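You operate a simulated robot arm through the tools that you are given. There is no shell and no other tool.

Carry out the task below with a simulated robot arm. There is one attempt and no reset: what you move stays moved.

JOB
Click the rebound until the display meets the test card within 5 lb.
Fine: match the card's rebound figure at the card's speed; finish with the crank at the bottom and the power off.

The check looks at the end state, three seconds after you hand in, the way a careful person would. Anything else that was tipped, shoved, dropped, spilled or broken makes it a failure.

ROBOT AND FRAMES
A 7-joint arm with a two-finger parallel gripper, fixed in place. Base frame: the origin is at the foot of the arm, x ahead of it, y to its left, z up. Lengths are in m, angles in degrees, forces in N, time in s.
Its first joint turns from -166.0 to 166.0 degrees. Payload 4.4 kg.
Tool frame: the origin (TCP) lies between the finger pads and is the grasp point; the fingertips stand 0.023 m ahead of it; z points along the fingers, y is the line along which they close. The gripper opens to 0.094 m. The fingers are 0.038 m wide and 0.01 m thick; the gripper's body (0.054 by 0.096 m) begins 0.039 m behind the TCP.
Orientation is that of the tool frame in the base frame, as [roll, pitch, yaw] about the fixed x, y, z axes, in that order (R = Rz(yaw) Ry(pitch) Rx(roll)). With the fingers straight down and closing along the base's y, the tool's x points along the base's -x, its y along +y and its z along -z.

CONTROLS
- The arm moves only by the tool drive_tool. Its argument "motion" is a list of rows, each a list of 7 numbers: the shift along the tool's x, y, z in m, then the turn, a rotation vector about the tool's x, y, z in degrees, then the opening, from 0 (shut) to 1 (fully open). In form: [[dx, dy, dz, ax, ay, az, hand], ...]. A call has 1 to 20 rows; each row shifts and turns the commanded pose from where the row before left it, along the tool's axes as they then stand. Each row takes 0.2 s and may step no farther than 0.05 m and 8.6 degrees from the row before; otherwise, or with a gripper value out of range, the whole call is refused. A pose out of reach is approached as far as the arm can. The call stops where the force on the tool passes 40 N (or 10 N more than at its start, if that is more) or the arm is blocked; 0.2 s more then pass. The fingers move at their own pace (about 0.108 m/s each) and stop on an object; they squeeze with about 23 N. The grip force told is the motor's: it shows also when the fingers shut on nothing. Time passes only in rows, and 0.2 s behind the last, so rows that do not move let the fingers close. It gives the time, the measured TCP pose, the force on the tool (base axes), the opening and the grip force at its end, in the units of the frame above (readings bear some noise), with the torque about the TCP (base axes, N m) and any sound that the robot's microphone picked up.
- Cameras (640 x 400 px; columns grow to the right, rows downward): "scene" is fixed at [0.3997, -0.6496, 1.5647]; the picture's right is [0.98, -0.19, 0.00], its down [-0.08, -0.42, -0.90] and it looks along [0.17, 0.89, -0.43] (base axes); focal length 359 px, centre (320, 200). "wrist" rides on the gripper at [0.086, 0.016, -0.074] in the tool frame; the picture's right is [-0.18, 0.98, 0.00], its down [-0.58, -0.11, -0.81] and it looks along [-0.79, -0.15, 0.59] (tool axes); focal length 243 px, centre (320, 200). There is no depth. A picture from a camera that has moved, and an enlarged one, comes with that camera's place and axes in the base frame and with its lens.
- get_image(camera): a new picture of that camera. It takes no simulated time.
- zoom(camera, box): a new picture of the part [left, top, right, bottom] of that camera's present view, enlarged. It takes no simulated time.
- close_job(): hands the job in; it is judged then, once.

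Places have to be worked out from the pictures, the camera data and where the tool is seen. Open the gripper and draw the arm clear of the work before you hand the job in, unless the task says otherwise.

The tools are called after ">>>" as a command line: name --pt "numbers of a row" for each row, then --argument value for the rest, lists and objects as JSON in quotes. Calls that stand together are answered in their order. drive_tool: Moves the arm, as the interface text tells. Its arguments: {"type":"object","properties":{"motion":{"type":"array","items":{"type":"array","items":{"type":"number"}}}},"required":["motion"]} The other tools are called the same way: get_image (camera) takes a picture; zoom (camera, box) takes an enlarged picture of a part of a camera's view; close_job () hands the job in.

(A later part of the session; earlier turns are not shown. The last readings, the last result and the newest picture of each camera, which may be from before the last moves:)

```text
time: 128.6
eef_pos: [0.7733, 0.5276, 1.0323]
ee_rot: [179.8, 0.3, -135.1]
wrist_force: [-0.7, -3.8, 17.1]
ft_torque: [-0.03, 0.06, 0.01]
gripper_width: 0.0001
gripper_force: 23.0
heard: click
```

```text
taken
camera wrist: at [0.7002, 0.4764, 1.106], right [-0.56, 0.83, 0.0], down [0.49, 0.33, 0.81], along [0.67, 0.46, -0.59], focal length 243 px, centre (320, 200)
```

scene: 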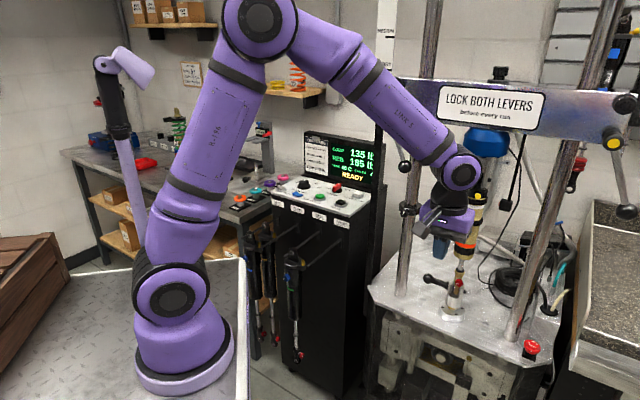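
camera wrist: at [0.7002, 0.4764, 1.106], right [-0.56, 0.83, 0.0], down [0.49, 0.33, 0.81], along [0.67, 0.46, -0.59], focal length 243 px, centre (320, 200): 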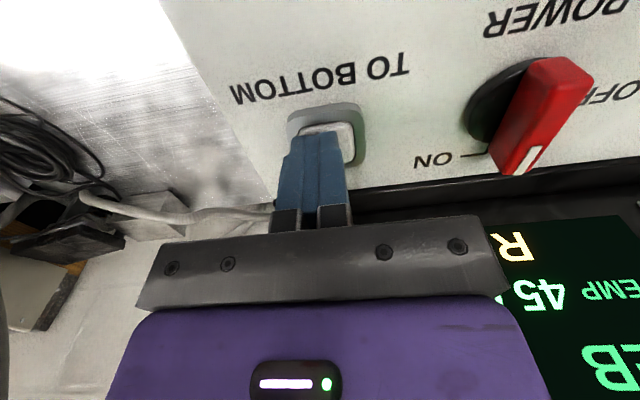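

Both clicks heard; the status starts with "R" (READY). I lift and read the full display.

>>> drive_tool --pt "0 0 -0.03 0 0 0 0" --pt "0.02 0 -0.045 0 0 0 0" --pt "0.03 0 -0.04 0 0 0 0" --pt "0.045 0 -0.02 0 0 0 0" --pt "0.045 0 -0.02 0 0 0 0" --pt "0.045 0 -0.02 0 0 0 0" --pt "0.045 0 0 0 0 0 0" --pt "0.045 0 0 0 0 0 0"

>>> zoom --camera "scene" --box '[290, 120, 400, 200]'

>>> zoom --camera "scene" --box '[410, 240, 490, 325]'

>>> zoom --camera "scene" --box '[444, 272, 470, 294]'

```text
time: 130.4
eef_pos: [0.5766, 0.3336, 1.204]
ee_rot: [179.8, 0.0, -135.1]
wrist_force: [0.3, 0.7, -0.5]
ft_torque: [-0.01, 0.04, 0.02]
gripper_width: 0.0002
gripper_force: 23.0
```

```text
5.00 times, centred on (345, 160) of scene
camera zoom: at [0.3997, -0.6496, 1.5647], right [0.98, -0.19, 0.0], down [-0.08, -0.42, -0.9], along [0.17, 0.89, -0.43], focal length 1793 px, centre (195, 400)
```

zoom: 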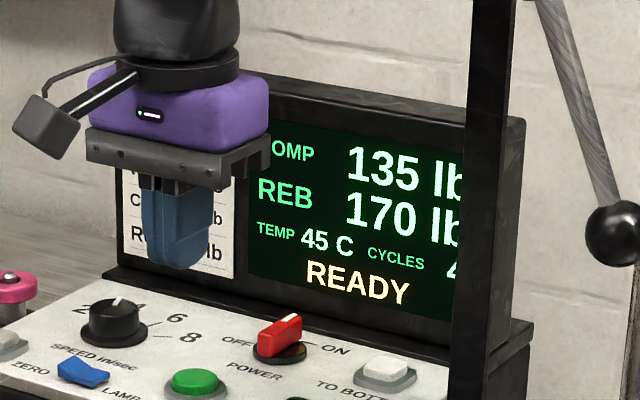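

```text
4.71 times, centred on (450, 282) of scene
camera zoom: at [0.3997, -0.6496, 1.5647], right [0.98, -0.19, 0.0], down [-0.08, -0.42, -0.9], along [0.17, 0.89, -0.43], focal length 1688 px, centre (-292, -188)
```

zoom: 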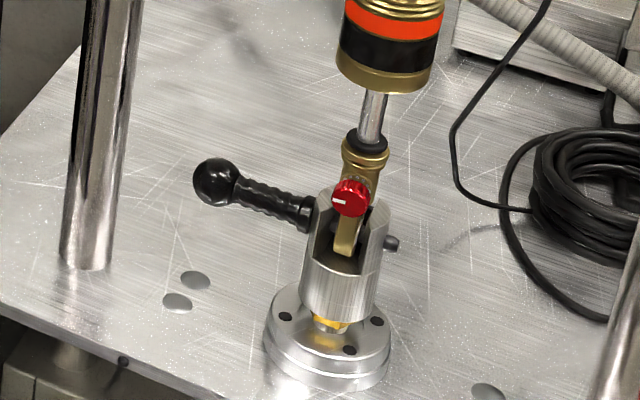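

```text
16.00 times, centred on (457, 283) of scene
camera zoom: at [0.3997, -0.6496, 1.5647], right [0.98, -0.19, 0.0], down [-0.08, -0.42, -0.9], along [0.17, 0.89, -0.43], focal length 5737 px, centre (-1872, -1128)
```

zoom: 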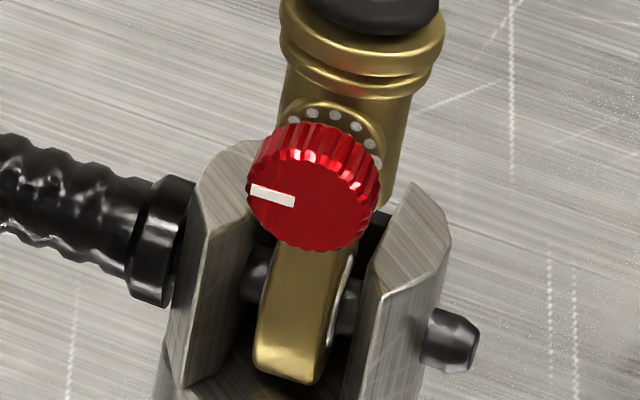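

READY at bottom; the shock has settled back to its original orientation. I'll turn the knob back clockwise by roughly half a step (~12°) to bring 170 up to 175. Moving to the dyno front again.

>>> drive_tool --pt "0.0173 -0.0416 0.0052 0 0 0 0.5" --pt "0.0173 -0.0416 0.0052 0 0 0 0.5" --pt "0.0173 -0.0416 0.0052 0 0 0 0.5" --pt "0.0173 -0.0416 0.0052 0 0 0 0.5" --pt "0.0173 -0.0416 0.0052 0 0 0 0.5" --pt "0.0173 -0.0416 0.0052 0 0 0 0.5" --pt "0.0173 -0.0416 0.0052 0 0 0 0.5" --pt "0.0173 -0.0416 0.0052 0 0 0 0.5" --pt "0.0173 -0.0416 0.0052 0 0 0 0.5" --pt "0.0173 -0.0416 0.0052 0 0 0 0.5"

>>> drive_tool --pt "0 0 0 0 -8.2 0 0.45" --pt "0 0 0 0 -8.2 0 0.45" --pt "0 0 0 0 -8.2 0 0.45" --pt "0 0 0 0 -8.2 0 0.45" --pt "0 0 0 0 -8.2 0 0.45" --pt "0 0 0 0 -8.2 0 0.45" --pt "0 0 0 0 -8.2 0 0.45" --pt "0 0 0 0 -8.2 0 0.45" --pt "0 0 0 0 -8.2 0 0.45" --pt "0 0 0 0 -8.2 0 0.45" --pt "0 0 0 0 -8.0 0 0.45"

>>> drive_tool --pt "0.043 -0.0019 0 0 0 0 0.45" --pt "0.043 -0.0019 0 0 0 0 0.45" --pt "0.043 -0.0019 0 0 0 0 0.45" --pt "0.043 -0.0019 0 0 0 0 0.45" --pt "0.043 -0.0019 0 0 0 0 0.45" --pt "0.043 -0.0019 0 0 0 0 0.45" --pt "0 0 0 0 0 8 0.45" --pt "0 0 0 0 0 8 0.45" --pt "0 0 0 0 0 8 0.45" --pt "0 0 0 0 0 8 0.45" --pt "0 0 0 0 0 8 0.45"

>>> get_image --camera "scene"

>>> zoom --camera "scene" --box '[290, 120, 400, 200]'

```text
time: 132.6
eef_pos: [0.7493, -0.0832, 1.1505]
ee_rot: [180.0, 0.1, -135.0]
wrist_force: [-0.2, 0.8, 0.6]
ft_torque: [-0.06, -0.05, 0.01]
gripper_width: 0.0472
gripper_force: 0.0
```

```text
time: 135.0
eef_pos: [0.7488, -0.0846, 1.1502]
ee_rot: [19.2, 89.6, 64.1]
wrist_force: [0.2, -0.1, 0.0]
ft_torque: [0.02, 0.02, -0.05]
gripper_width: 0.0422
gripper_force: 0.1
```

```text
time: 137.4
eef_pos: [0.7582, -0.0919, 0.892]
ee_rot: [89.9, 49.8, 134.8]
wrist_force: [-0.2, 0.1, 0.7]
ft_torque: [0.0, -0.01, -0.03]
gripper_width: 0.042
gripper_force: 0.1
```

```text
taken
```

scene: 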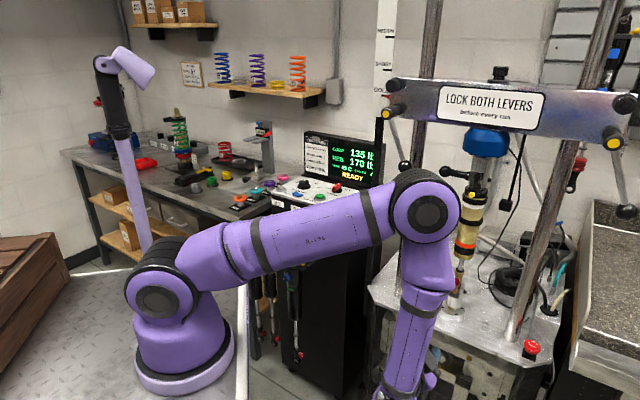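

```text
5.00 times, centred on (345, 160) of scene
camera zoom: at [0.3997, -0.6496, 1.5647], right [0.98, -0.19, 0.0], down [-0.08, -0.42, -0.9], along [0.17, 0.89, -0.43], focal length 1793 px, centre (195, 400)
```

zoom: 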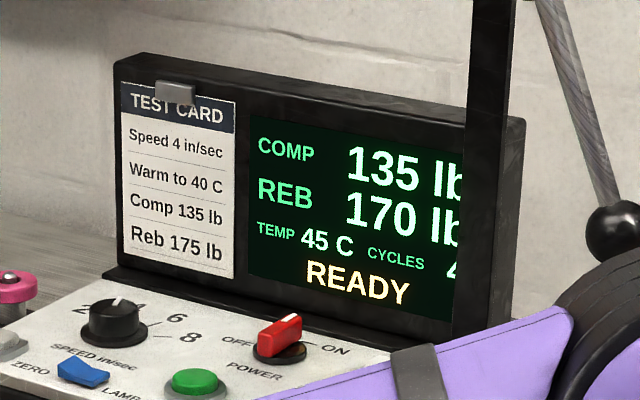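

TEMP still 45. I correct a few mm and advance to the knob.

>>> drive_tool --pt "0.0019 0.006 0.0455 0 0 0 0.45" --pt "0 0 0.0455 0 0 0 0.45" --pt "0 0 0.0455 0 0 0 0.45" --pt "0 0 0.0455 0 0 0 0.45" --pt "0 0 0.041 0 0 0 0.45" --pt "0 0 0 0 0 0 0.45"

>>> zoom --camera "wrist" --box '[240, 40, 400, 160]'

```text
time: 138.8
eef_pos: [0.9108, 0.071, 0.8951]
ee_rot: [89.8, 49.8, 134.7]
wrist_force: [-0.4, -0.9, 0.1]
ft_torque: [0.02, 0.0, 0.0]
gripper_width: 0.0425
gripper_force: 0.1
```

```text
3.33 times, centred on (320, 100) of wrist
camera zoom: at [0.81, 0.0652, 0.8388], right [-0.45, 0.45, 0.78], down [-0.25, -0.89, 0.37], along [0.86, -0.03, 0.51], focal length 809 px, centre (320, 533)
```

zoom: 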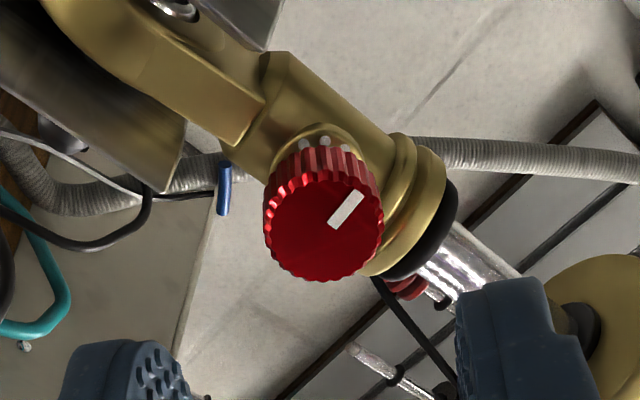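

The mark measures ≈ −88°. I close in, grip, and turn it back 12° clockwise.

>>> drive_tool --pt "0.001 0 0.015 0 0 0 0.45" --pt "0 0 0.015 0 0 0 0.45" --pt "0 0 0.009 0 0 0 0.45" --pt "0 0 0 0 0 0 0.45"

>>> zoom --camera "wrist" --box '[230, 60, 410, 220]'

```text
time: 139.8
eef_pos: [0.938, 0.0983, 0.8943]
ee_rot: [89.7, 49.9, 134.7]
wrist_force: [0.5, 0.1, -0.7]
ft_torque: [-0.02, 0.03, 0.0]
gripper_width: 0.0422
gripper_force: 0.0
```

```text
2.50 times, centred on (320, 140) of wrist
camera zoom: at [0.8368, 0.0937, 0.8384], right [-0.45, 0.45, 0.78], down [-0.25, -0.89, 0.37], along [0.86, -0.03, 0.51], focal length 606 px, centre (320, 350)
```

zoom: 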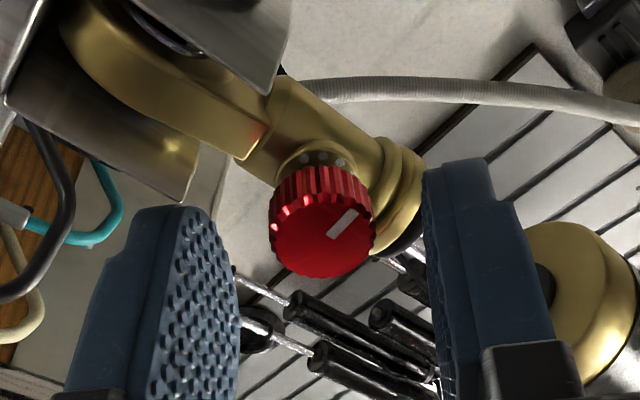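

Aligned. Grip and turn +12°.

>>> drive_tool --pt "0 0 0.002 0 0 0 0.3" --pt "0 0 0 0 0 0 0.1" --pt "0 0 0 0 0 0 0.1" --pt "0 0 0 0 0 0 0.1"

>>> zoom --camera "wrist" --box '[285, 100, 355, 180]'

>>> drive_tool --pt "0 0 0 0 0 4 0.1" --pt "0 0 0 0 0 4 0.1" --pt "0 0 0 0 0 4 0.1" --pt "0 0 0 0 0 0 0.1"

>>> zoom --camera "wrist" --box '[285, 100, 355, 180]'

```text
time: 140.8
eef_pos: [0.9395, 0.0987, 0.8938]
ee_rot: [89.8, 49.8, 134.8]
wrist_force: [-4.4, 0.5, 3.4]
ft_torque: [-0.18, 0.27, 0.14]
gripper_width: 0.0217
gripper_force: 23.0
```

```text
5.00 times, centred on (320, 140) of wrist
camera zoom: at [0.838, 0.0947, 0.8385], right [-0.45, 0.45, 0.77], down [-0.25, -0.89, 0.37], along [0.86, -0.03, 0.51], focal length 1213 px, centre (320, 500)
```

zoom: 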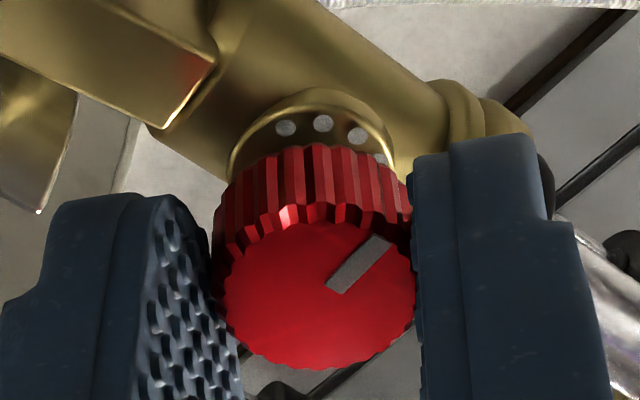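

```text
time: 141.8
eef_pos: [0.9396, 0.099, 0.8942]
ee_rot: [89.7, 37.7, 134.9]
wrist_force: [-1.9, -1.4, 4.5]
ft_torque: [-0.07, 0.1, 0.05]
gripper_width: 0.0213
gripper_force: 23.2
```

```text
5.00 times, centred on (320, 140) of wrist
camera zoom: at [0.8313, 0.1016, 0.8538], right [-0.32, 0.32, 0.89], down [-0.2, -0.94, 0.27], along [0.92, -0.09, 0.37], focal length 1213 px, centre (320, 500)
```

zoom: 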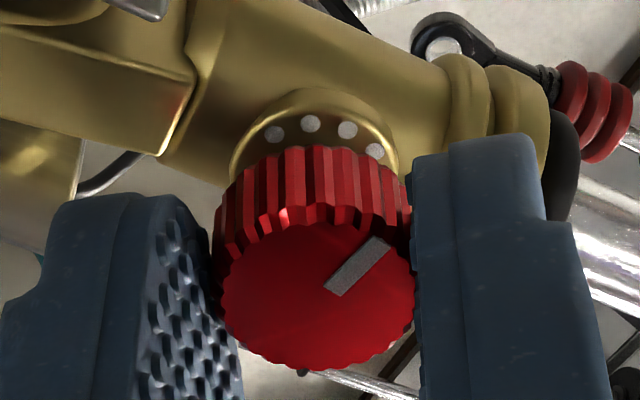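

Turned back 12°; now ≈ −80°. I release, retreat and run another check.

>>> drive_tool --pt "0 0 0 0 0 0 0.45" --pt "0 0 0 0 0 0 0.45" --pt "0 0 -0.03 0 0 0 0.45" --pt "0 0 -0.03 0 0 0 0.45"

>>> zoom --camera "wrist" --box '[240, 30, 400, 150]'

>>> drive_tool --pt "0 0 -0.044 0 0 0 0.3" --pt "0 0 -0.044 0 0 -8 0" --pt "0 0 -0.044 0 0 -8 0" --pt "0 0 -0.044 0 0 -8 0" --pt "0 0 -0.02 0 0 -8 0" --pt "0 0 0 0 0 -8 0" --pt "0 0 0 0 0 -8 0" --pt "0 0 0 0 0 -4 0" --pt "-0.044 0 0 0 0 0 0" --pt "-0.044 0 0 0 0 0 0" --pt "-0.044 0 0 0 0 0 0" --pt "-0.044 0 0 0 0 0 0" --pt "-0.044 0 0 0 0 0 0" --pt "-0.044 0 0 0 0 0 0"

>>> drive_tool --pt "0 0 0 0 8.2 0 0" --pt "0 0 0 0 8.2 0 0" --pt "0 0 0 0 8.2 0 0" --pt "0 0 0 0 8.2 0 0" --pt "0 0 0 0 8.2 0 0" --pt "0 0 0 0 8.2 0 0" --pt "0 0 0 0 8.2 0 0" --pt "0 0 0 0 8.2 0 0" --pt "0 0 0 0 8.2 0 0" --pt "0 0 0 0 8.2 0 0" --pt "0 0 0 0 8.0 0 0"

>>> zoom --camera "scene" --box '[444, 272, 470, 294]'

```text
time: 142.8
eef_pos: [0.8968, 0.0605, 0.8945]
ee_rot: [89.8, 37.8, 134.8]
wrist_force: [0.2, -0.1, 0.3]
ft_torque: [-0.01, 0.0, 0.0]
gripper_width: 0.0423
gripper_force: 0.3
```

```text
3.33 times, centred on (320, 90) of wrist
camera zoom: at [0.7884, 0.062, 0.8531], right [-0.32, 0.32, 0.89], down [-0.2, -0.94, 0.27], along [0.92, -0.09, 0.37], focal length 809 px, centre (320, 567)
```

zoom: 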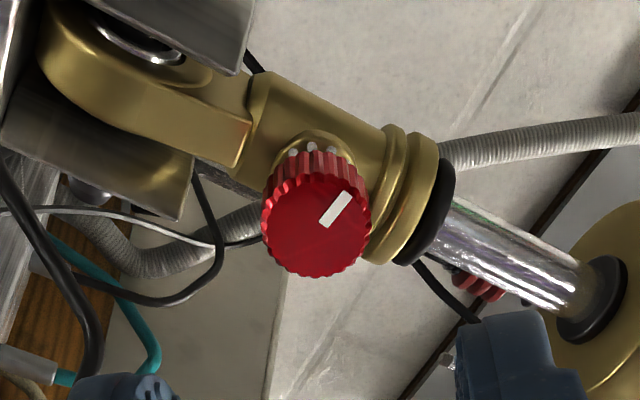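

```text
time: 145.8
eef_pos: [0.7571, -0.0831, 1.1556]
ee_rot: [72.9, 89.7, 117.7]
wrist_force: [1.4, -0.1, -0.9]
ft_torque: [0.03, -0.04, 0.03]
gripper_width: 0.0001
gripper_force: 22.8
```

```text
time: 148.2
eef_pos: [0.7589, -0.0819, 1.1586]
ee_rot: [179.9, 0.0, -135.2]
wrist_force: [-0.7, -0.3, -0.4]
ft_torque: [0.03, -0.06, 0.03]
gripper_width: 0.0002
gripper_force: 22.7
```

```text
16.00 times, centred on (457, 283) of scene
camera zoom: at [0.3997, -0.6496, 1.5647], right [0.98, -0.19, 0.0], down [-0.08, -0.42, -0.9], along [0.17, 0.89, -0.43], focal length 5737 px, centre (-1872, -1128)
```

zoom: 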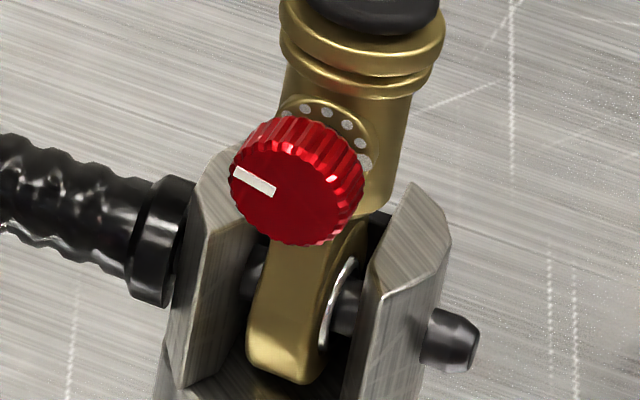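

Mark is now roughly −76 to −82°. I go to START for another run.

>>> drive_tool --pt "-0.0168 0.0425 -0.0041 0 0 0 0" --pt "-0.0168 0.0425 -0.0041 0 0 0 0" --pt "-0.0168 0.0425 -0.0041 0 0 0 0" --pt "-0.0168 0.0425 -0.0041 0 0 0 0" --pt "-0.0168 0.0425 -0.0041 0 0 0 0" --pt "-0.0168 0.0425 -0.0041 0 0 0 0" --pt "-0.0168 0.0425 -0.0041 0 0 0 0" --pt "-0.0168 0.0425 -0.0041 0 0 0 0" --pt "-0.0168 0.0425 -0.0041 0 0 0 0" --pt "-0.0168 0.0425 -0.0041 0 0 0 0" --pt "-0.0346 0.0207 0.02 0 0 0 0" --pt "-0.0346 0.0207 0.02 0 0 0 0" --pt "-0.0346 0.0207 0.02 0 0 0 0" --pt "-0.0346 0.0207 0.02 0 0 0 0" --pt "-0.0346 0.0207 0.02 0 0 0 0"

>>> get_image --camera "wrist"

>>> zoom --camera "scene" --box '[290, 120, 400, 200]'

```text
time: 151.4
eef_pos: [0.6282, 0.5332, 1.1012]
ee_rot: [179.9, 0.2, -135.2]
wrist_force: [-0.2, -1.2, 0.8]
ft_torque: [0.0, -0.02, -0.01]
gripper_width: 0.0
gripper_force: 22.9
```

```text
taken
camera wrist: at [0.5554, 0.482, 1.1748], right [-0.56, 0.83, 0.0], down [0.49, 0.33, 0.81], along [0.67, 0.46, -0.59], focal length 243 px, centre (320, 200)
```

wrist: 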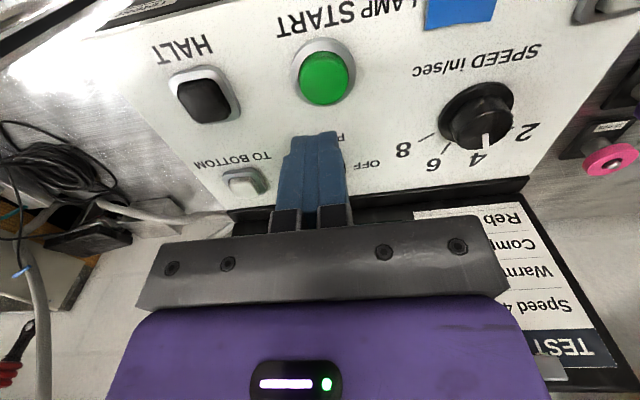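

```text
5.00 times, centred on (345, 160) of scene
camera zoom: at [0.3997, -0.6496, 1.5647], right [0.98, -0.19, 0.0], down [-0.08, -0.42, -0.9], along [0.17, 0.89, -0.43], focal length 1793 px, centre (195, 400)
```

zoom: 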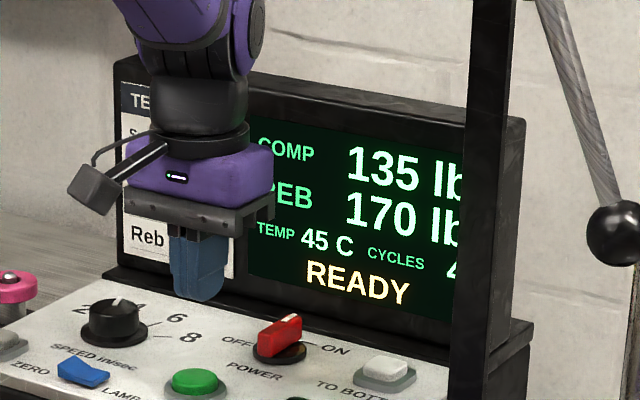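

Aligned over START; I press and wait for three cycles.

>>> drive_tool --pt "0 0 0.035 0 0 0 0" --pt "0 0 0.02 0 0 0 0" --pt "0 0 0.011 0 0 0 0" --pt "0 0 0.003 0 0 0 0"

>>> drive_tool --pt "0 0 -0.03 0 0 0 0" --pt "0.03 0 -0.035 0 0 0 0" --pt "0.04 0 -0.03 0 0 0 0" --pt "0 0 0 0 0 0 0" --pt "0 0 0 0 0 0 0" --pt "0 0 0 0 0 0 0" --pt "0 0 0 0 0 0 0" --pt "0 0 0 0 0 0 0" --pt "0 0 0 0 0 0 0" --pt "0 0 0 0 0 0 0" --pt "0 0 0 0 0 0 0" --pt "0 0 0 0 0 0 0" --pt "0 0 0 0 0 0 0" --pt "0 0 0 0 0 0 0" --pt "0 0 0 0 0 0 0" --pt "0 0 0 0 0 0 0" --pt "0 0 0 0 0 0 0" --pt "0 0 0 0 0 0 0" --pt "0 0 0 0 0 0 0" --pt "0 0 0 0 0 0 0"

>>> drive_tool --pt "0 0 0 0 0 0 0" --pt "0 0 0 0 0 0 0" --pt "0 0 0 0 0 0 0" --pt "0 0 0 0 0 0 0" --pt "0 0 0 0 0 0 0"

>>> zoom --camera "scene" --box '[290, 120, 400, 200]'

```text
time: 152.4
eef_pos: [0.6277, 0.5349, 1.0318]
ee_rot: [179.8, 0.2, -135.1]
wrist_force: [1.8, 0.8, 3.3]
ft_torque: [0.04, -0.03, 0.07]
gripper_width: 0.0001
gripper_force: 23.0
heard: click
```

```text
time: 156.6
eef_pos: [0.5784, 0.4826, 1.1258]
ee_rot: [179.8, 0.1, -135.1]
wrist_force: [-0.6, 0.7, -0.4]
ft_torque: [0.04, -0.01, -0.05]
gripper_width: 0.0
gripper_force: 22.7
```

```text
time: 157.8
eef_pos: [0.5777, 0.4825, 1.1258]
ee_rot: [179.8, 0.1, -135.1]
wrist_force: [-0.9, 0.3, -0.3]
ft_torque: [0.0, -0.02, -0.01]
gripper_width: 0.0002
gripper_force: 23.3
```

```text
5.00 times, centred on (345, 160) of scene
camera zoom: at [0.3997, -0.6496, 1.5647], right [0.98, -0.19, 0.0], down [-0.08, -0.42, -0.9], along [0.17, 0.89, -0.43], focal length 1793 px, centre (195, 400)
```

zoom: 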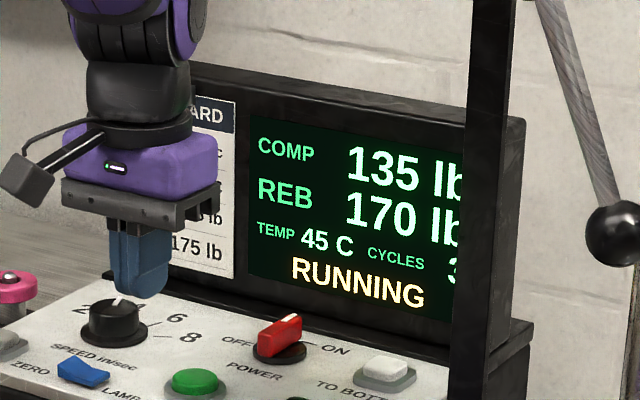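

Still 170 at 45 °C after 12°, so the adjuster works in whole clicks — the collar dots are 30° apart, and 3 clicks (−90°) is where we are; the 5 lb shortfall is probably the oil being hotter than the card's 40 °C. I halt and send it to the bottom, then watch the temperature.

>>> drive_tool --pt "-0.0218 -0.0312 0 0 0 0 0" --pt "-0.0218 -0.0312 0 0 0 0 0" --pt "-0.0218 -0.0312 0 0 0 0 0" --pt "0 0 0.0375 0 0 0 0" --pt "0 0 0.0335 0 0 0 0" --pt "0 0 0.015 0 0 0 0" --pt "0 0 0.006 0 0 0 0" --pt "0 0 0.003 0 0 0 0"

>>> drive_tool --pt "0 0 -0.045 0 0 0 0" --pt "-0.0341 -0.0046 -0.005 0 0 0 0" --pt "-0.0341 -0.0046 0 0 0 0 0" --pt "-0.0341 -0.0046 0 0 0 0 0" --pt "0 0 0.025 0 0 0 0" --pt "0 0 0.016 0 0 0 0" --pt "0 0 0.006 0 0 0 0" --pt "0 0 0.003 0 0 0 0"

>>> get_image --camera "wrist"

```text
time: 159.6
eef_pos: [0.6902, 0.4651, 1.0318]
ee_rot: [179.9, 0.3, -135.1]
wrist_force: [2.3, 0.9, 4.2]
ft_torque: [0.03, -0.1, -0.01]
gripper_width: 0.0
gripper_force: 22.9
heard: click
```

```text
time: 161.4
eef_pos: [0.7723, 0.5259, 1.0332]
ee_rot: [179.8, 0.2, -135.1]
wrist_force: [0.1, -1.9, 3.3]
ft_torque: [-0.06, 0.02, -0.01]
gripper_width: 0.0
gripper_force: 22.9
heard: click
```

```text
taken
camera wrist: at [0.6992, 0.4751, 1.1076], right [-0.56, 0.83, 0.0], down [0.49, 0.33, 0.81], along [0.67, 0.46, -0.59], focal length 243 px, centre (320, 200)
```

wrist: 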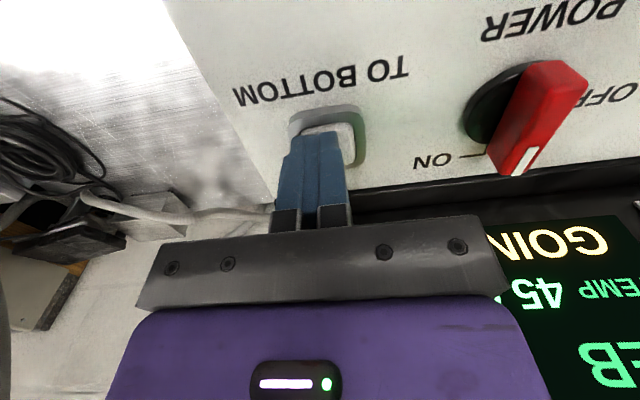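

Going down. I retreat to the dyno front (same path) and look at temperature and knob.

>>> drive_tool --pt "0 0 -0.03 0 0 0 0" --pt "0.02 0 -0.045 0 0 0 0" --pt "0.03 0 -0.04 0 0 0 0" --pt "0.045 0 -0.02 0 0 0 0" --pt "0.045 0 -0.02 0 0 0 0" --pt "0.045 0 -0.02 0 0 0 0" --pt "0.045 0 0 0 0 0 0" --pt "0.045 0 0 0 0 0 0" --pt "0 0 0 0 0 0 0" --pt "0 0 0 0 0 0 0" --pt "0 0 0 0 0 0 0" --pt "0 0 0 0 0 0 0" --pt "0 0 0 0 0 0 0" --pt "0 0 0 0 0 0 0" --pt "0 0 0 0 0 0 0" --pt "0 0 0 0 0 0 0" --pt "0 0 0 0 0 0 0" --pt "0 0 0 0 0 0 0" --pt "0 0 0 0 0 0 0"

>>> zoom --camera "scene" --box '[290, 120, 400, 200]'

>>> zoom --camera "scene" --box '[444, 268, 470, 290]'

>>> zoom --camera "scene" --box '[410, 170, 520, 330]'

```text
time: 165.4
eef_pos: [0.5791, 0.3321, 1.2078]
ee_rot: [179.8, 0.2, -135.1]
wrist_force: [-0.4, -0.7, -0.2]
ft_torque: [0.0, -0.02, 0.02]
gripper_width: 0.0002
gripper_force: 23.2
```

```text
5.00 times, centred on (345, 160) of scene
camera zoom: at [0.3997, -0.6496, 1.5647], right [0.98, -0.19, 0.0], down [-0.08, -0.42, -0.9], along [0.17, 0.89, -0.43], focal length 1793 px, centre (195, 400)
```

zoom: 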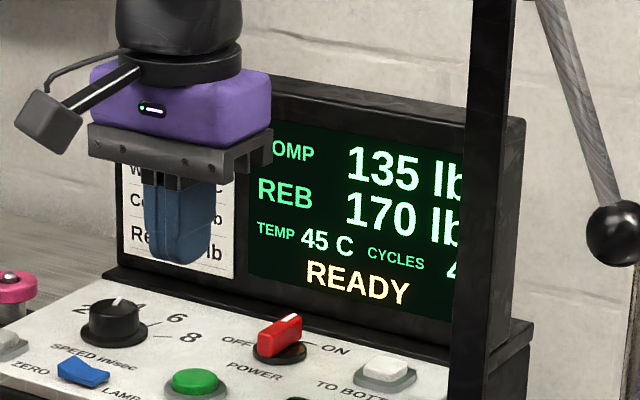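

```text
16.00 times, centred on (457, 279) of scene
camera zoom: at [0.3997, -0.6496, 1.5647], right [0.98, -0.19, 0.0], down [-0.08, -0.42, -0.9], along [0.17, 0.89, -0.43], focal length 5737 px, centre (-1872, -1064)
```

zoom: 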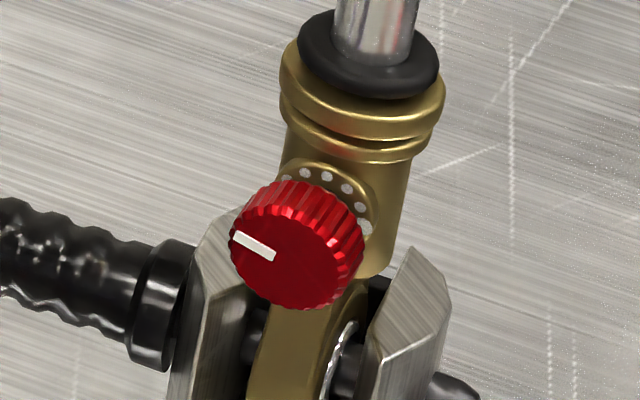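

```text
2.50 times, centred on (465, 250) of scene
camera zoom: at [0.3997, -0.6496, 1.5647], right [0.98, -0.19, 0.0], down [-0.08, -0.42, -0.9], along [0.17, 0.89, -0.43], focal length 896 px, centre (-42, 75)
```

zoom: 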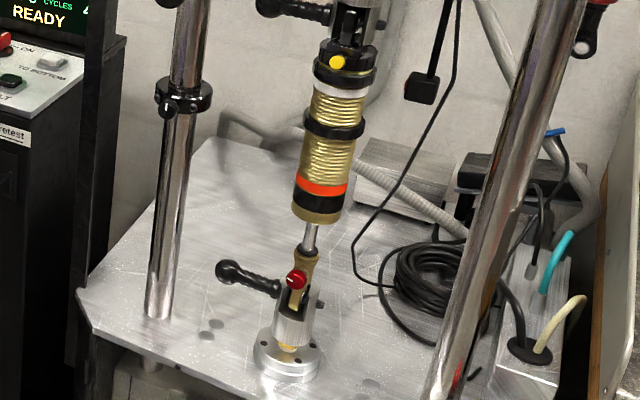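

At bottom, READY, the shock back in its original orientation, mark ≈ −85°. I wait ~24 s to see if the oil cools toward 40 °C.

>>> drive_tool --pt "0 0 0 0 0 0 0" --pt "0 0 0 0 0 0 0" --pt "0 0 0 0 0 0 0" --pt "0 0 0 0 0 0 0" --pt "0 0 0 0 0 0 0" --pt "0 0 0 0 0 0 0" --pt "0 0 0 0 0 0 0" --pt "0 0 0 0 0 0 0" --pt "0 0 0 0 0 0 0" --pt "0 0 0 0 0 0 0" --pt "0 0 0 0 0 0 0" --pt "0 0 0 0 0 0 0" --pt "0 0 0 0 0 0 0" --pt "0 0 0 0 0 0 0" --pt "0 0 0 0 0 0 0" --pt "0 0 0 0 0 0 0" --pt "0 0 0 0 0 0 0" --pt "0 0 0 0 0 0 0" --pt "0 0 0 0 0 0 0" --pt "0 0 0 0 0 0 0"

>>> drive_tool --pt "0 0 0 0 0 0 0" --pt "0 0 0 0 0 0 0" --pt "0 0 0 0 0 0 0" --pt "0 0 0 0 0 0 0" --pt "0 0 0 0 0 0 0" --pt "0 0 0 0 0 0 0" --pt "0 0 0 0 0 0 0" --pt "0 0 0 0 0 0 0" --pt "0 0 0 0 0 0 0" --pt "0 0 0 0 0 0 0" --pt "0 0 0 0 0 0 0" --pt "0 0 0 0 0 0 0" --pt "0 0 0 0 0 0 0" --pt "0 0 0 0 0 0 0" --pt "0 0 0 0 0 0 0" --pt "0 0 0 0 0 0 0" --pt "0 0 0 0 0 0 0" --pt "0 0 0 0 0 0 0" --pt "0 0 0 0 0 0 0" --pt "0 0 0 0 0 0 0"

>>> drive_tool --pt "0 0 0 0 0 0 0" --pt "0 0 0 0 0 0 0" --pt "0 0 0 0 0 0 0" --pt "0 0 0 0 0 0 0" --pt "0 0 0 0 0 0 0" --pt "0 0 0 0 0 0 0" --pt "0 0 0 0 0 0 0" --pt "0 0 0 0 0 0 0" --pt "0 0 0 0 0 0 0" --pt "0 0 0 0 0 0 0" --pt "0 0 0 0 0 0 0" --pt "0 0 0 0 0 0 0" --pt "0 0 0 0 0 0 0" --pt "0 0 0 0 0 0 0" --pt "0 0 0 0 0 0 0" --pt "0 0 0 0 0 0 0" --pt "0 0 0 0 0 0 0" --pt "0 0 0 0 0 0 0" --pt "0 0 0 0 0 0 0" --pt "0 0 0 0 0 0 0"

>>> drive_tool --pt "0 0 0 0 0 0 0" --pt "0 0 0 0 0 0 0" --pt "0 0 0 0 0 0 0" --pt "0 0 0 0 0 0 0" --pt "0 0 0 0 0 0 0" --pt "0 0 0 0 0 0 0" --pt "0 0 0 0 0 0 0" --pt "0 0 0 0 0 0 0" --pt "0 0 0 0 0 0 0" --pt "0 0 0 0 0 0 0" --pt "0 0 0 0 0 0 0" --pt "0 0 0 0 0 0 0" --pt "0 0 0 0 0 0 0" --pt "0 0 0 0 0 0 0" --pt "0 0 0 0 0 0 0" --pt "0 0 0 0 0 0 0" --pt "0 0 0 0 0 0 0" --pt "0 0 0 0 0 0 0" --pt "0 0 0 0 0 0 0" --pt "0 0 0 0 0 0 0"

>>> drive_tool --pt "0 0 0 0 0 0 0" --pt "0 0 0 0 0 0 0" --pt "0 0 0 0 0 0 0" --pt "0 0 0 0 0 0 0" --pt "0 0 0 0 0 0 0" --pt "0 0 0 0 0 0 0" --pt "0 0 0 0 0 0 0" --pt "0 0 0 0 0 0 0" --pt "0 0 0 0 0 0 0" --pt "0 0 0 0 0 0 0" --pt "0 0 0 0 0 0 0" --pt "0 0 0 0 0 0 0" --pt "0 0 0 0 0 0 0" --pt "0 0 0 0 0 0 0" --pt "0 0 0 0 0 0 0" --pt "0 0 0 0 0 0 0" --pt "0 0 0 0 0 0 0" --pt "0 0 0 0 0 0 0" --pt "0 0 0 0 0 0 0" --pt "0 0 0 0 0 0 0"

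>>> drive_tool --pt "0 0 0 0 0 0 0" --pt "0 0 0 0 0 0 0" --pt "0 0 0 0 0 0 0" --pt "0 0 0 0 0 0 0" --pt "0 0 0 0 0 0 0" --pt "0 0 0 0 0 0 0" --pt "0 0 0 0 0 0 0" --pt "0 0 0 0 0 0 0" --pt "0 0 0 0 0 0 0" --pt "0 0 0 0 0 0 0" --pt "0 0 0 0 0 0 0" --pt "0 0 0 0 0 0 0" --pt "0 0 0 0 0 0 0" --pt "0 0 0 0 0 0 0" --pt "0 0 0 0 0 0 0" --pt "0 0 0 0 0 0 0" --pt "0 0 0 0 0 0 0" --pt "0 0 0 0 0 0 0" --pt "0 0 0 0 0 0 0" --pt "0 0 0 0 0 0 0"

>>> zoom --camera "scene" --box '[290, 120, 400, 200]'

```text
time: 169.6
eef_pos: [0.579, 0.3324, 1.2083]
ee_rot: [179.8, 0.2, -135.2]
wrist_force: [0.6, -0.7, 0.8]
ft_torque: [0.04, 0.02, -0.01]
gripper_width: 0.0001
gripper_force: 22.9
```

```text
time: 173.8
eef_pos: [0.5781, 0.3326, 1.2073]
ee_rot: [179.7, 0.1, -135.1]
wrist_force: [-0.2, 0.3, -0.3]
ft_torque: [0.01, -0.02, -0.02]
gripper_width: 0.0
gripper_force: 22.8
```

```text
time: 178.0
eef_pos: [0.5776, 0.3327, 1.2081]
ee_rot: [179.8, 0.1, -135.1]
wrist_force: [-0.4, -0.2, -0.8]
ft_torque: [0.02, -0.03, -0.03]
gripper_width: 0.0
gripper_force: 23.2
```

```text
time: 182.2
eef_pos: [0.5788, 0.3325, 1.2087]
ee_rot: [179.9, 0.1, -135.1]
wrist_force: [-0.4, -0.8, 0.7]
ft_torque: [0.01, 0.01, 0.01]
gripper_width: 0.0
gripper_force: 22.5
```

```text
time: 186.4
eef_pos: [0.5783, 0.3326, 1.2082]
ee_rot: [179.8, 0.0, -135.0]
wrist_force: [0.1, 0.3, 0.0]
ft_torque: [0.0, -0.02, -0.02]
gripper_width: 0.0
gripper_force: 23.2
```

```text
time: 190.6
eef_pos: [0.5775, 0.3329, 1.2075]
ee_rot: [179.8, 0.0, -135.1]
wrist_force: [0.9, 0.2, 0.1]
ft_torque: [0.01, -0.02, 0.0]
gripper_width: 0.0
gripper_force: 22.7
```

```text
5.00 times, centred on (345, 160) of scene
camera zoom: at [0.3997, -0.6496, 1.5647], right [0.98, -0.19, 0.0], down [-0.08, -0.42, -0.9], along [0.17, 0.89, -0.43], focal length 1793 px, centre (195, 400)
```

zoom: 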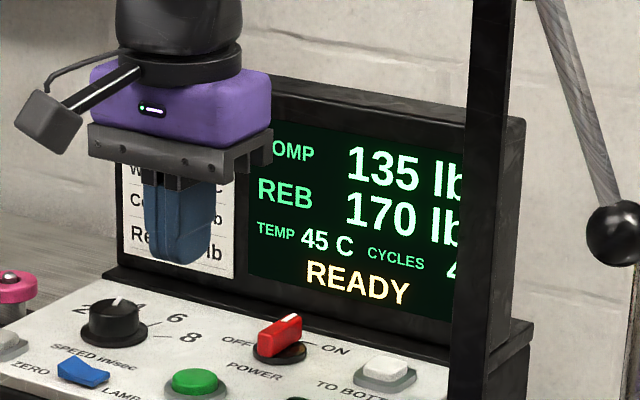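

TEMP still shows 45 after 29 s (display rounds to 5). While it cools further I use the time to set the mark squarely on the third click (−90°), then I'll re-run cooler. Moving to the dyno front.

>>> drive_tool --pt "0.0173 -0.0416 0.0058 0 0 0 0.5" --pt "0.0173 -0.0416 0.0058 0 0 0 0.5" --pt "0.0173 -0.0416 0.0058 0 0 0 0.5" --pt "0.0173 -0.0416 0.0058 0 0 0 0.5" --pt "0.0173 -0.0416 0.0058 0 0 0 0.5" --pt "0.0173 -0.0416 0.0058 0 0 0 0.5" --pt "0.0173 -0.0416 0.0058 0 0 0 0.5" --pt "0.0173 -0.0416 0.0058 0 0 0 0.5" --pt "0.0173 -0.0416 0.0058 0 0 0 0.5" --pt "0.0173 -0.0416 0.0058 0 0 0 0.5"

>>> drive_tool --pt "0 0 0 0 -8.2 0 0.45" --pt "0 0 0 0 -8.2 0 0.45" --pt "0 0 0 0 -8.2 0 0.45" --pt "0 0 0 0 -8.2 0 0.45" --pt "0 0 0 0 -8.2 0 0.45" --pt "0 0 0 0 -8.2 0 0.45" --pt "0 0 0 0 -8.2 0 0.45" --pt "0 0 0 0 -8.2 0 0.45" --pt "0 0 0 0 -8.2 0 0.45" --pt "0 0 0 0 -8.2 0 0.45" --pt "0 0 0 0 -8.0 0 0.45"

>>> drive_tool --pt "0.043 -0.0019 0 0 0 0 0.45" --pt "0.043 -0.0019 0 0 0 0 0.45" --pt "0.043 -0.0019 0 0 0 0 0.45" --pt "0.043 -0.0019 0 0 0 0 0.45" --pt "0.043 -0.0019 0 0 0 0 0.45" --pt "0.043 -0.0019 0 0 0 0 0.45" --pt "0 0 0 0 0 8 0.45" --pt "0 0 0 0 0 8 0.45" --pt "0 0 0 0 0 8 0.45" --pt "0 0 0 0 0 8 0.45" --pt "0 0 0 0 0 8 0.45"

>>> get_image --camera "wrist"

```text
time: 192.8
eef_pos: [0.7497, -0.0842, 1.1468]
ee_rot: [179.8, 0.2, -135.1]
wrist_force: [-0.6, 0.3, 0.5]
ft_torque: [-0.03, -0.04, -0.02]
gripper_width: 0.0471
gripper_force: 0.1
```

```text
time: 195.2
eef_pos: [0.7475, -0.0861, 1.1483]
ee_rot: [26.2, 89.8, 71.0]
wrist_force: [-0.3, -0.7, -0.2]
ft_torque: [-0.03, 0.02, 0.0]
gripper_width: 0.0422
gripper_force: 0.1
```

```text
time: 197.6
eef_pos: [0.7584, -0.0919, 0.8901]
ee_rot: [90.0, 49.7, 134.8]
wrist_force: [-0.2, 0.0, 0.1]
ft_torque: [-0.01, -0.01, 0.01]
gripper_width: 0.0422
gripper_force: 0.0
out of reach, approached as far as the arm can: row 6
```

```text
taken
camera wrist: at [0.6577, -0.0967, 0.8339], right [-0.45, 0.45, 0.78], down [-0.25, -0.89, 0.37], along [0.86, -0.03, 0.51], focal length 243 px, centre (320, 200)
```

wrist: 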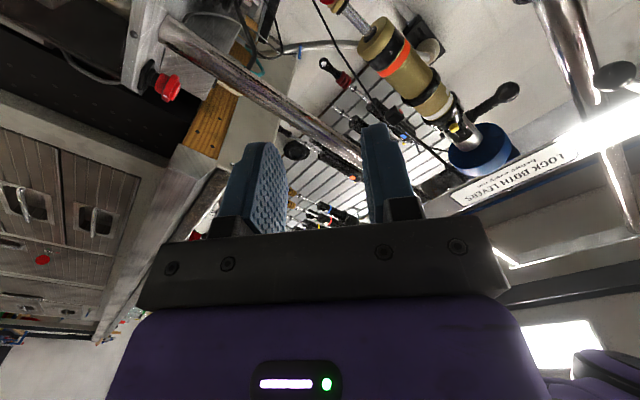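

I correct position and advance to the knob.

>>> drive_tool --pt "0.0008 0.0076 0.0455 0 0 0 0.45" --pt "0 0 0.0455 0 0 0 0.45" --pt "0 0 0.0455 0 0 0 0.45" --pt "0 0 0.0455 0 0 0 0.45" --pt "0 0 0.041 0 0 0 0.45" --pt "0 0 0 0 0 0 0.45"

>>> zoom --camera "wrist" --box '[240, 40, 400, 160]'

>>> zoom --camera "scene" --box '[290, 120, 400, 200]'

```text
time: 199.0
eef_pos: [0.9117, 0.0695, 0.8967]
ee_rot: [89.8, 49.8, 134.9]
wrist_force: [-0.3, 0.2, 0.4]
ft_torque: [0.01, -0.03, -0.01]
gripper_width: 0.0423
gripper_force: 0.1
```

```text
3.33 times, centred on (320, 100) of wrist
camera zoom: at [0.8116, 0.0651, 0.8402], right [-0.45, 0.45, 0.78], down [-0.25, -0.89, 0.37], along [0.86, -0.03, 0.51], focal length 809 px, centre (320, 533)
```

zoom: 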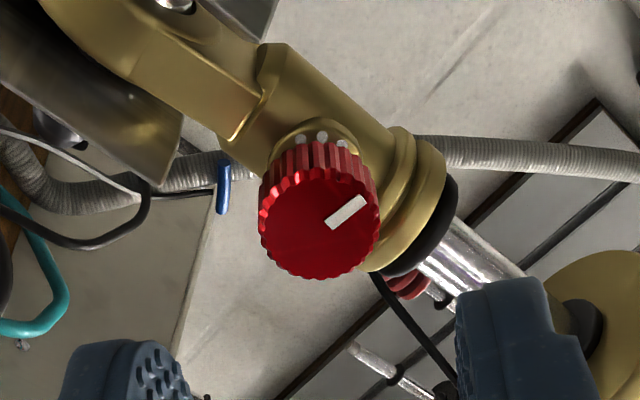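

```text
5.00 times, centred on (345, 160) of scene
camera zoom: at [0.3997, -0.6496, 1.5647], right [0.98, -0.19, 0.0], down [-0.08, -0.42, -0.9], along [0.17, 0.89, -0.43], focal length 1793 px, centre (195, 400)
```

zoom: 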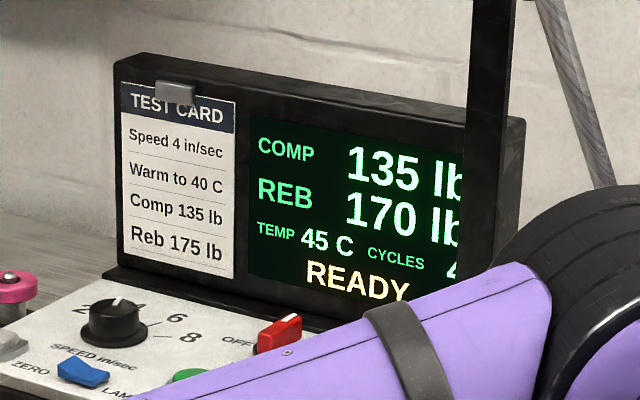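

Mark now measures −77° on this view's scale (it was −88.5° before my 12° back-turn). I close in, grip, and turn −12° to sit on the third dot.

>>> drive_tool --pt "0.002 0 0.015 0 0 0 0.45" --pt "0 0 0.015 0 0 0 0.45" --pt "0 0 0.0095 0 0 0 0.45" --pt "0 0 0 0 0 0 0.45"

>>> zoom --camera "wrist" --box '[230, 60, 410, 220]'

```text
time: 200.0
eef_pos: [0.9396, 0.0978, 0.8925]
ee_rot: [89.8, 49.7, 134.8]
wrist_force: [-0.6, -1.2, 0.5]
ft_torque: [0.03, 0.01, -0.03]
gripper_width: 0.0424
gripper_force: 0.0
```

```text
2.50 times, centred on (320, 140) of wrist
camera zoom: at [0.8384, 0.0932, 0.8373], right [-0.45, 0.45, 0.78], down [-0.25, -0.89, 0.37], along [0.86, -0.03, 0.51], focal length 606 px, centre (320, 350)
```

zoom: 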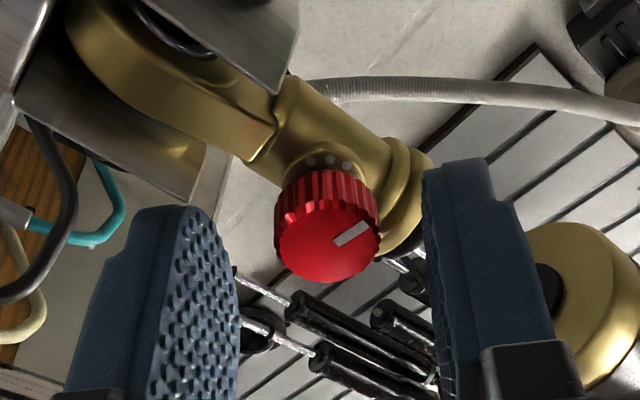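

Small 1.5 mm centring shift, then grip and turn −12°.

>>> drive_tool --pt "0 0.0015 0.001 0 0 0 0.3" --pt "0 0 0 0 0 0 0.1" --pt "0 0 0 0 0 0 0.1" --pt "0 0 0 0 0 0 0.1" --pt "0 0 0 0 0 -4 0.1" --pt "0 0 0 0 0 -4 0.1" --pt "0 0 0 0 0 -4 0.1" --pt "0 0 0 0 0 0 0.1"

>>> zoom --camera "wrist" --box '[285, 100, 355, 180]'

>>> drive_tool --pt "0 0 0 0 0 0 0.45" --pt "0 0 0 0 0 0 0.45" --pt "0 0 -0.03 0 0 0 0.45" --pt "0 0 -0.03 0 0 0 0.45"

>>> zoom --camera "wrist" --box '[240, 30, 400, 150]'

```text
time: 201.8
eef_pos: [0.9392, 0.1009, 0.8945]
ee_rot: [89.6, 62.0, 134.6]
wrist_force: [-10.2, -5.5, 10.0]
ft_torque: [-0.17, 0.24, 0.14]
gripper_width: 0.0214
gripper_force: 23.6
```

```text
5.00 times, centred on (320, 140) of wrist
camera zoom: at [0.8476, 0.0858, 0.8252], right [-0.55, 0.55, 0.63], down [-0.31, -0.83, 0.46], along [0.77, 0.06, 0.63], focal length 1213 px, centre (320, 500)
```

zoom: 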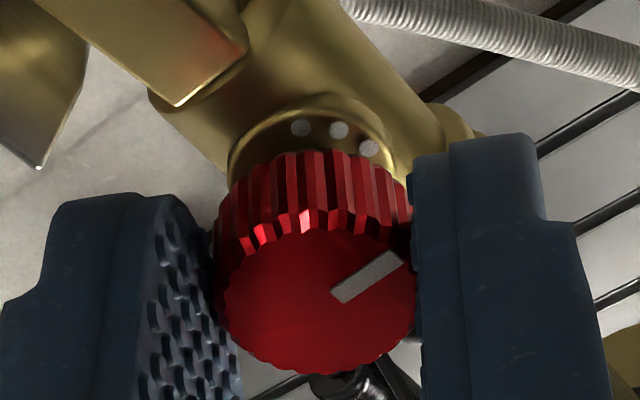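

```text
time: 202.8
eef_pos: [0.8989, 0.0579, 0.8946]
ee_rot: [89.7, 61.8, 134.5]
wrist_force: [-0.5, -0.2, -0.3]
ft_torque: [0.01, -0.02, 0.0]
gripper_width: 0.0423
gripper_force: 0.0
```

```text
3.33 times, centred on (320, 90) of wrist
camera zoom: at [0.806, 0.043, 0.8257], right [-0.55, 0.55, 0.63], down [-0.31, -0.83, 0.46], along [0.77, 0.06, 0.63], focal length 809 px, centre (320, 567)
```

zoom: 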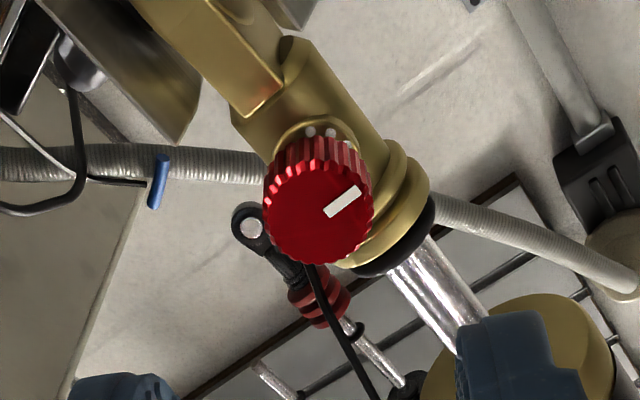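

Done: the mark sits near −90° again. I retreat the usual way and go to START.

>>> drive_tool --pt "0 0 -0.044 0 0 0 0.3" --pt "0 0 -0.044 0 0 0 0" --pt "0 0 -0.044 0 0 -7 0" --pt "0 0 -0.044 0 0 -7 0" --pt "0 0 -0.02 0 0 -7 0" --pt "0 0 0 0 0 -7 0" --pt "-0.044 0 0 0 0 0 0" --pt "-0.044 0 0 0 0 0 0" --pt "-0.044 0 0 0 0 0 0" --pt "-0.044 0 0 0 0 0 0" --pt "-0.044 0 0 0 0 0 0" --pt "-0.044 0 0 0 0 0 0"

>>> drive_tool --pt "0 0 0 0 8.2 0 0" --pt "0 0 0 0 8.2 0 0" --pt "0 0 0 0 8.2 0 0" --pt "0 0 0 0 8.2 0 0" --pt "0 0 0 0 8.2 0 0" --pt "0 0 0 0 8.2 0 0" --pt "0 0 0 0 8.2 0 0" --pt "0 0 0 0 8.2 0 0" --pt "0 0 0 0 8.2 0 0" --pt "0 0 0 0 8.2 0 0" --pt "0 0 0 0 8.0 0 0"

>>> zoom --camera "scene" --box '[444, 272, 470, 294]'

>>> zoom --camera "scene" --box '[290, 120, 400, 200]'

```text
time: 205.4
eef_pos: [0.7599, -0.0814, 1.1588]
ee_rot: [74.2, 89.8, 119.1]
wrist_force: [1.0, -0.2, -1.5]
ft_torque: [0.0, -0.03, 0.02]
gripper_width: 0.0
gripper_force: 23.3
```

```text
time: 207.8
eef_pos: [0.7581, -0.0826, 1.1577]
ee_rot: [180.0, 0.0, -135.2]
wrist_force: [-0.5, -0.5, -0.4]
ft_torque: [0.04, -0.01, 0.02]
gripper_width: 0.0
gripper_force: 23.0
```

```text
16.00 times, centred on (457, 283) of scene
camera zoom: at [0.3997, -0.6496, 1.5647], right [0.98, -0.19, 0.0], down [-0.08, -0.42, -0.9], along [0.17, 0.89, -0.43], focal length 5737 px, centre (-1872, -1128)
```

zoom: 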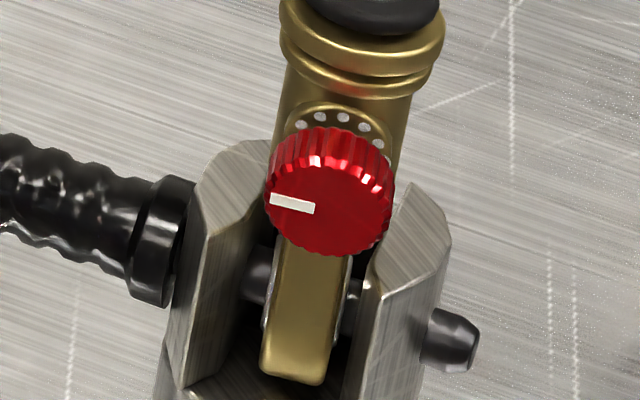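

```text
5.00 times, centred on (345, 160) of scene
camera zoom: at [0.3997, -0.6496, 1.5647], right [0.98, -0.19, 0.0], down [-0.08, -0.42, -0.9], along [0.17, 0.89, -0.43], focal length 1793 px, centre (195, 400)
```

zoom: 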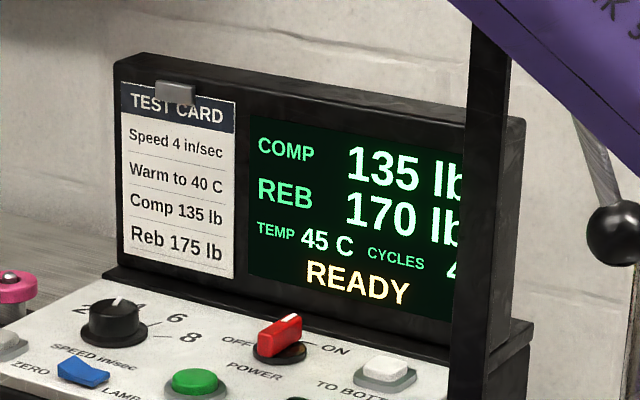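

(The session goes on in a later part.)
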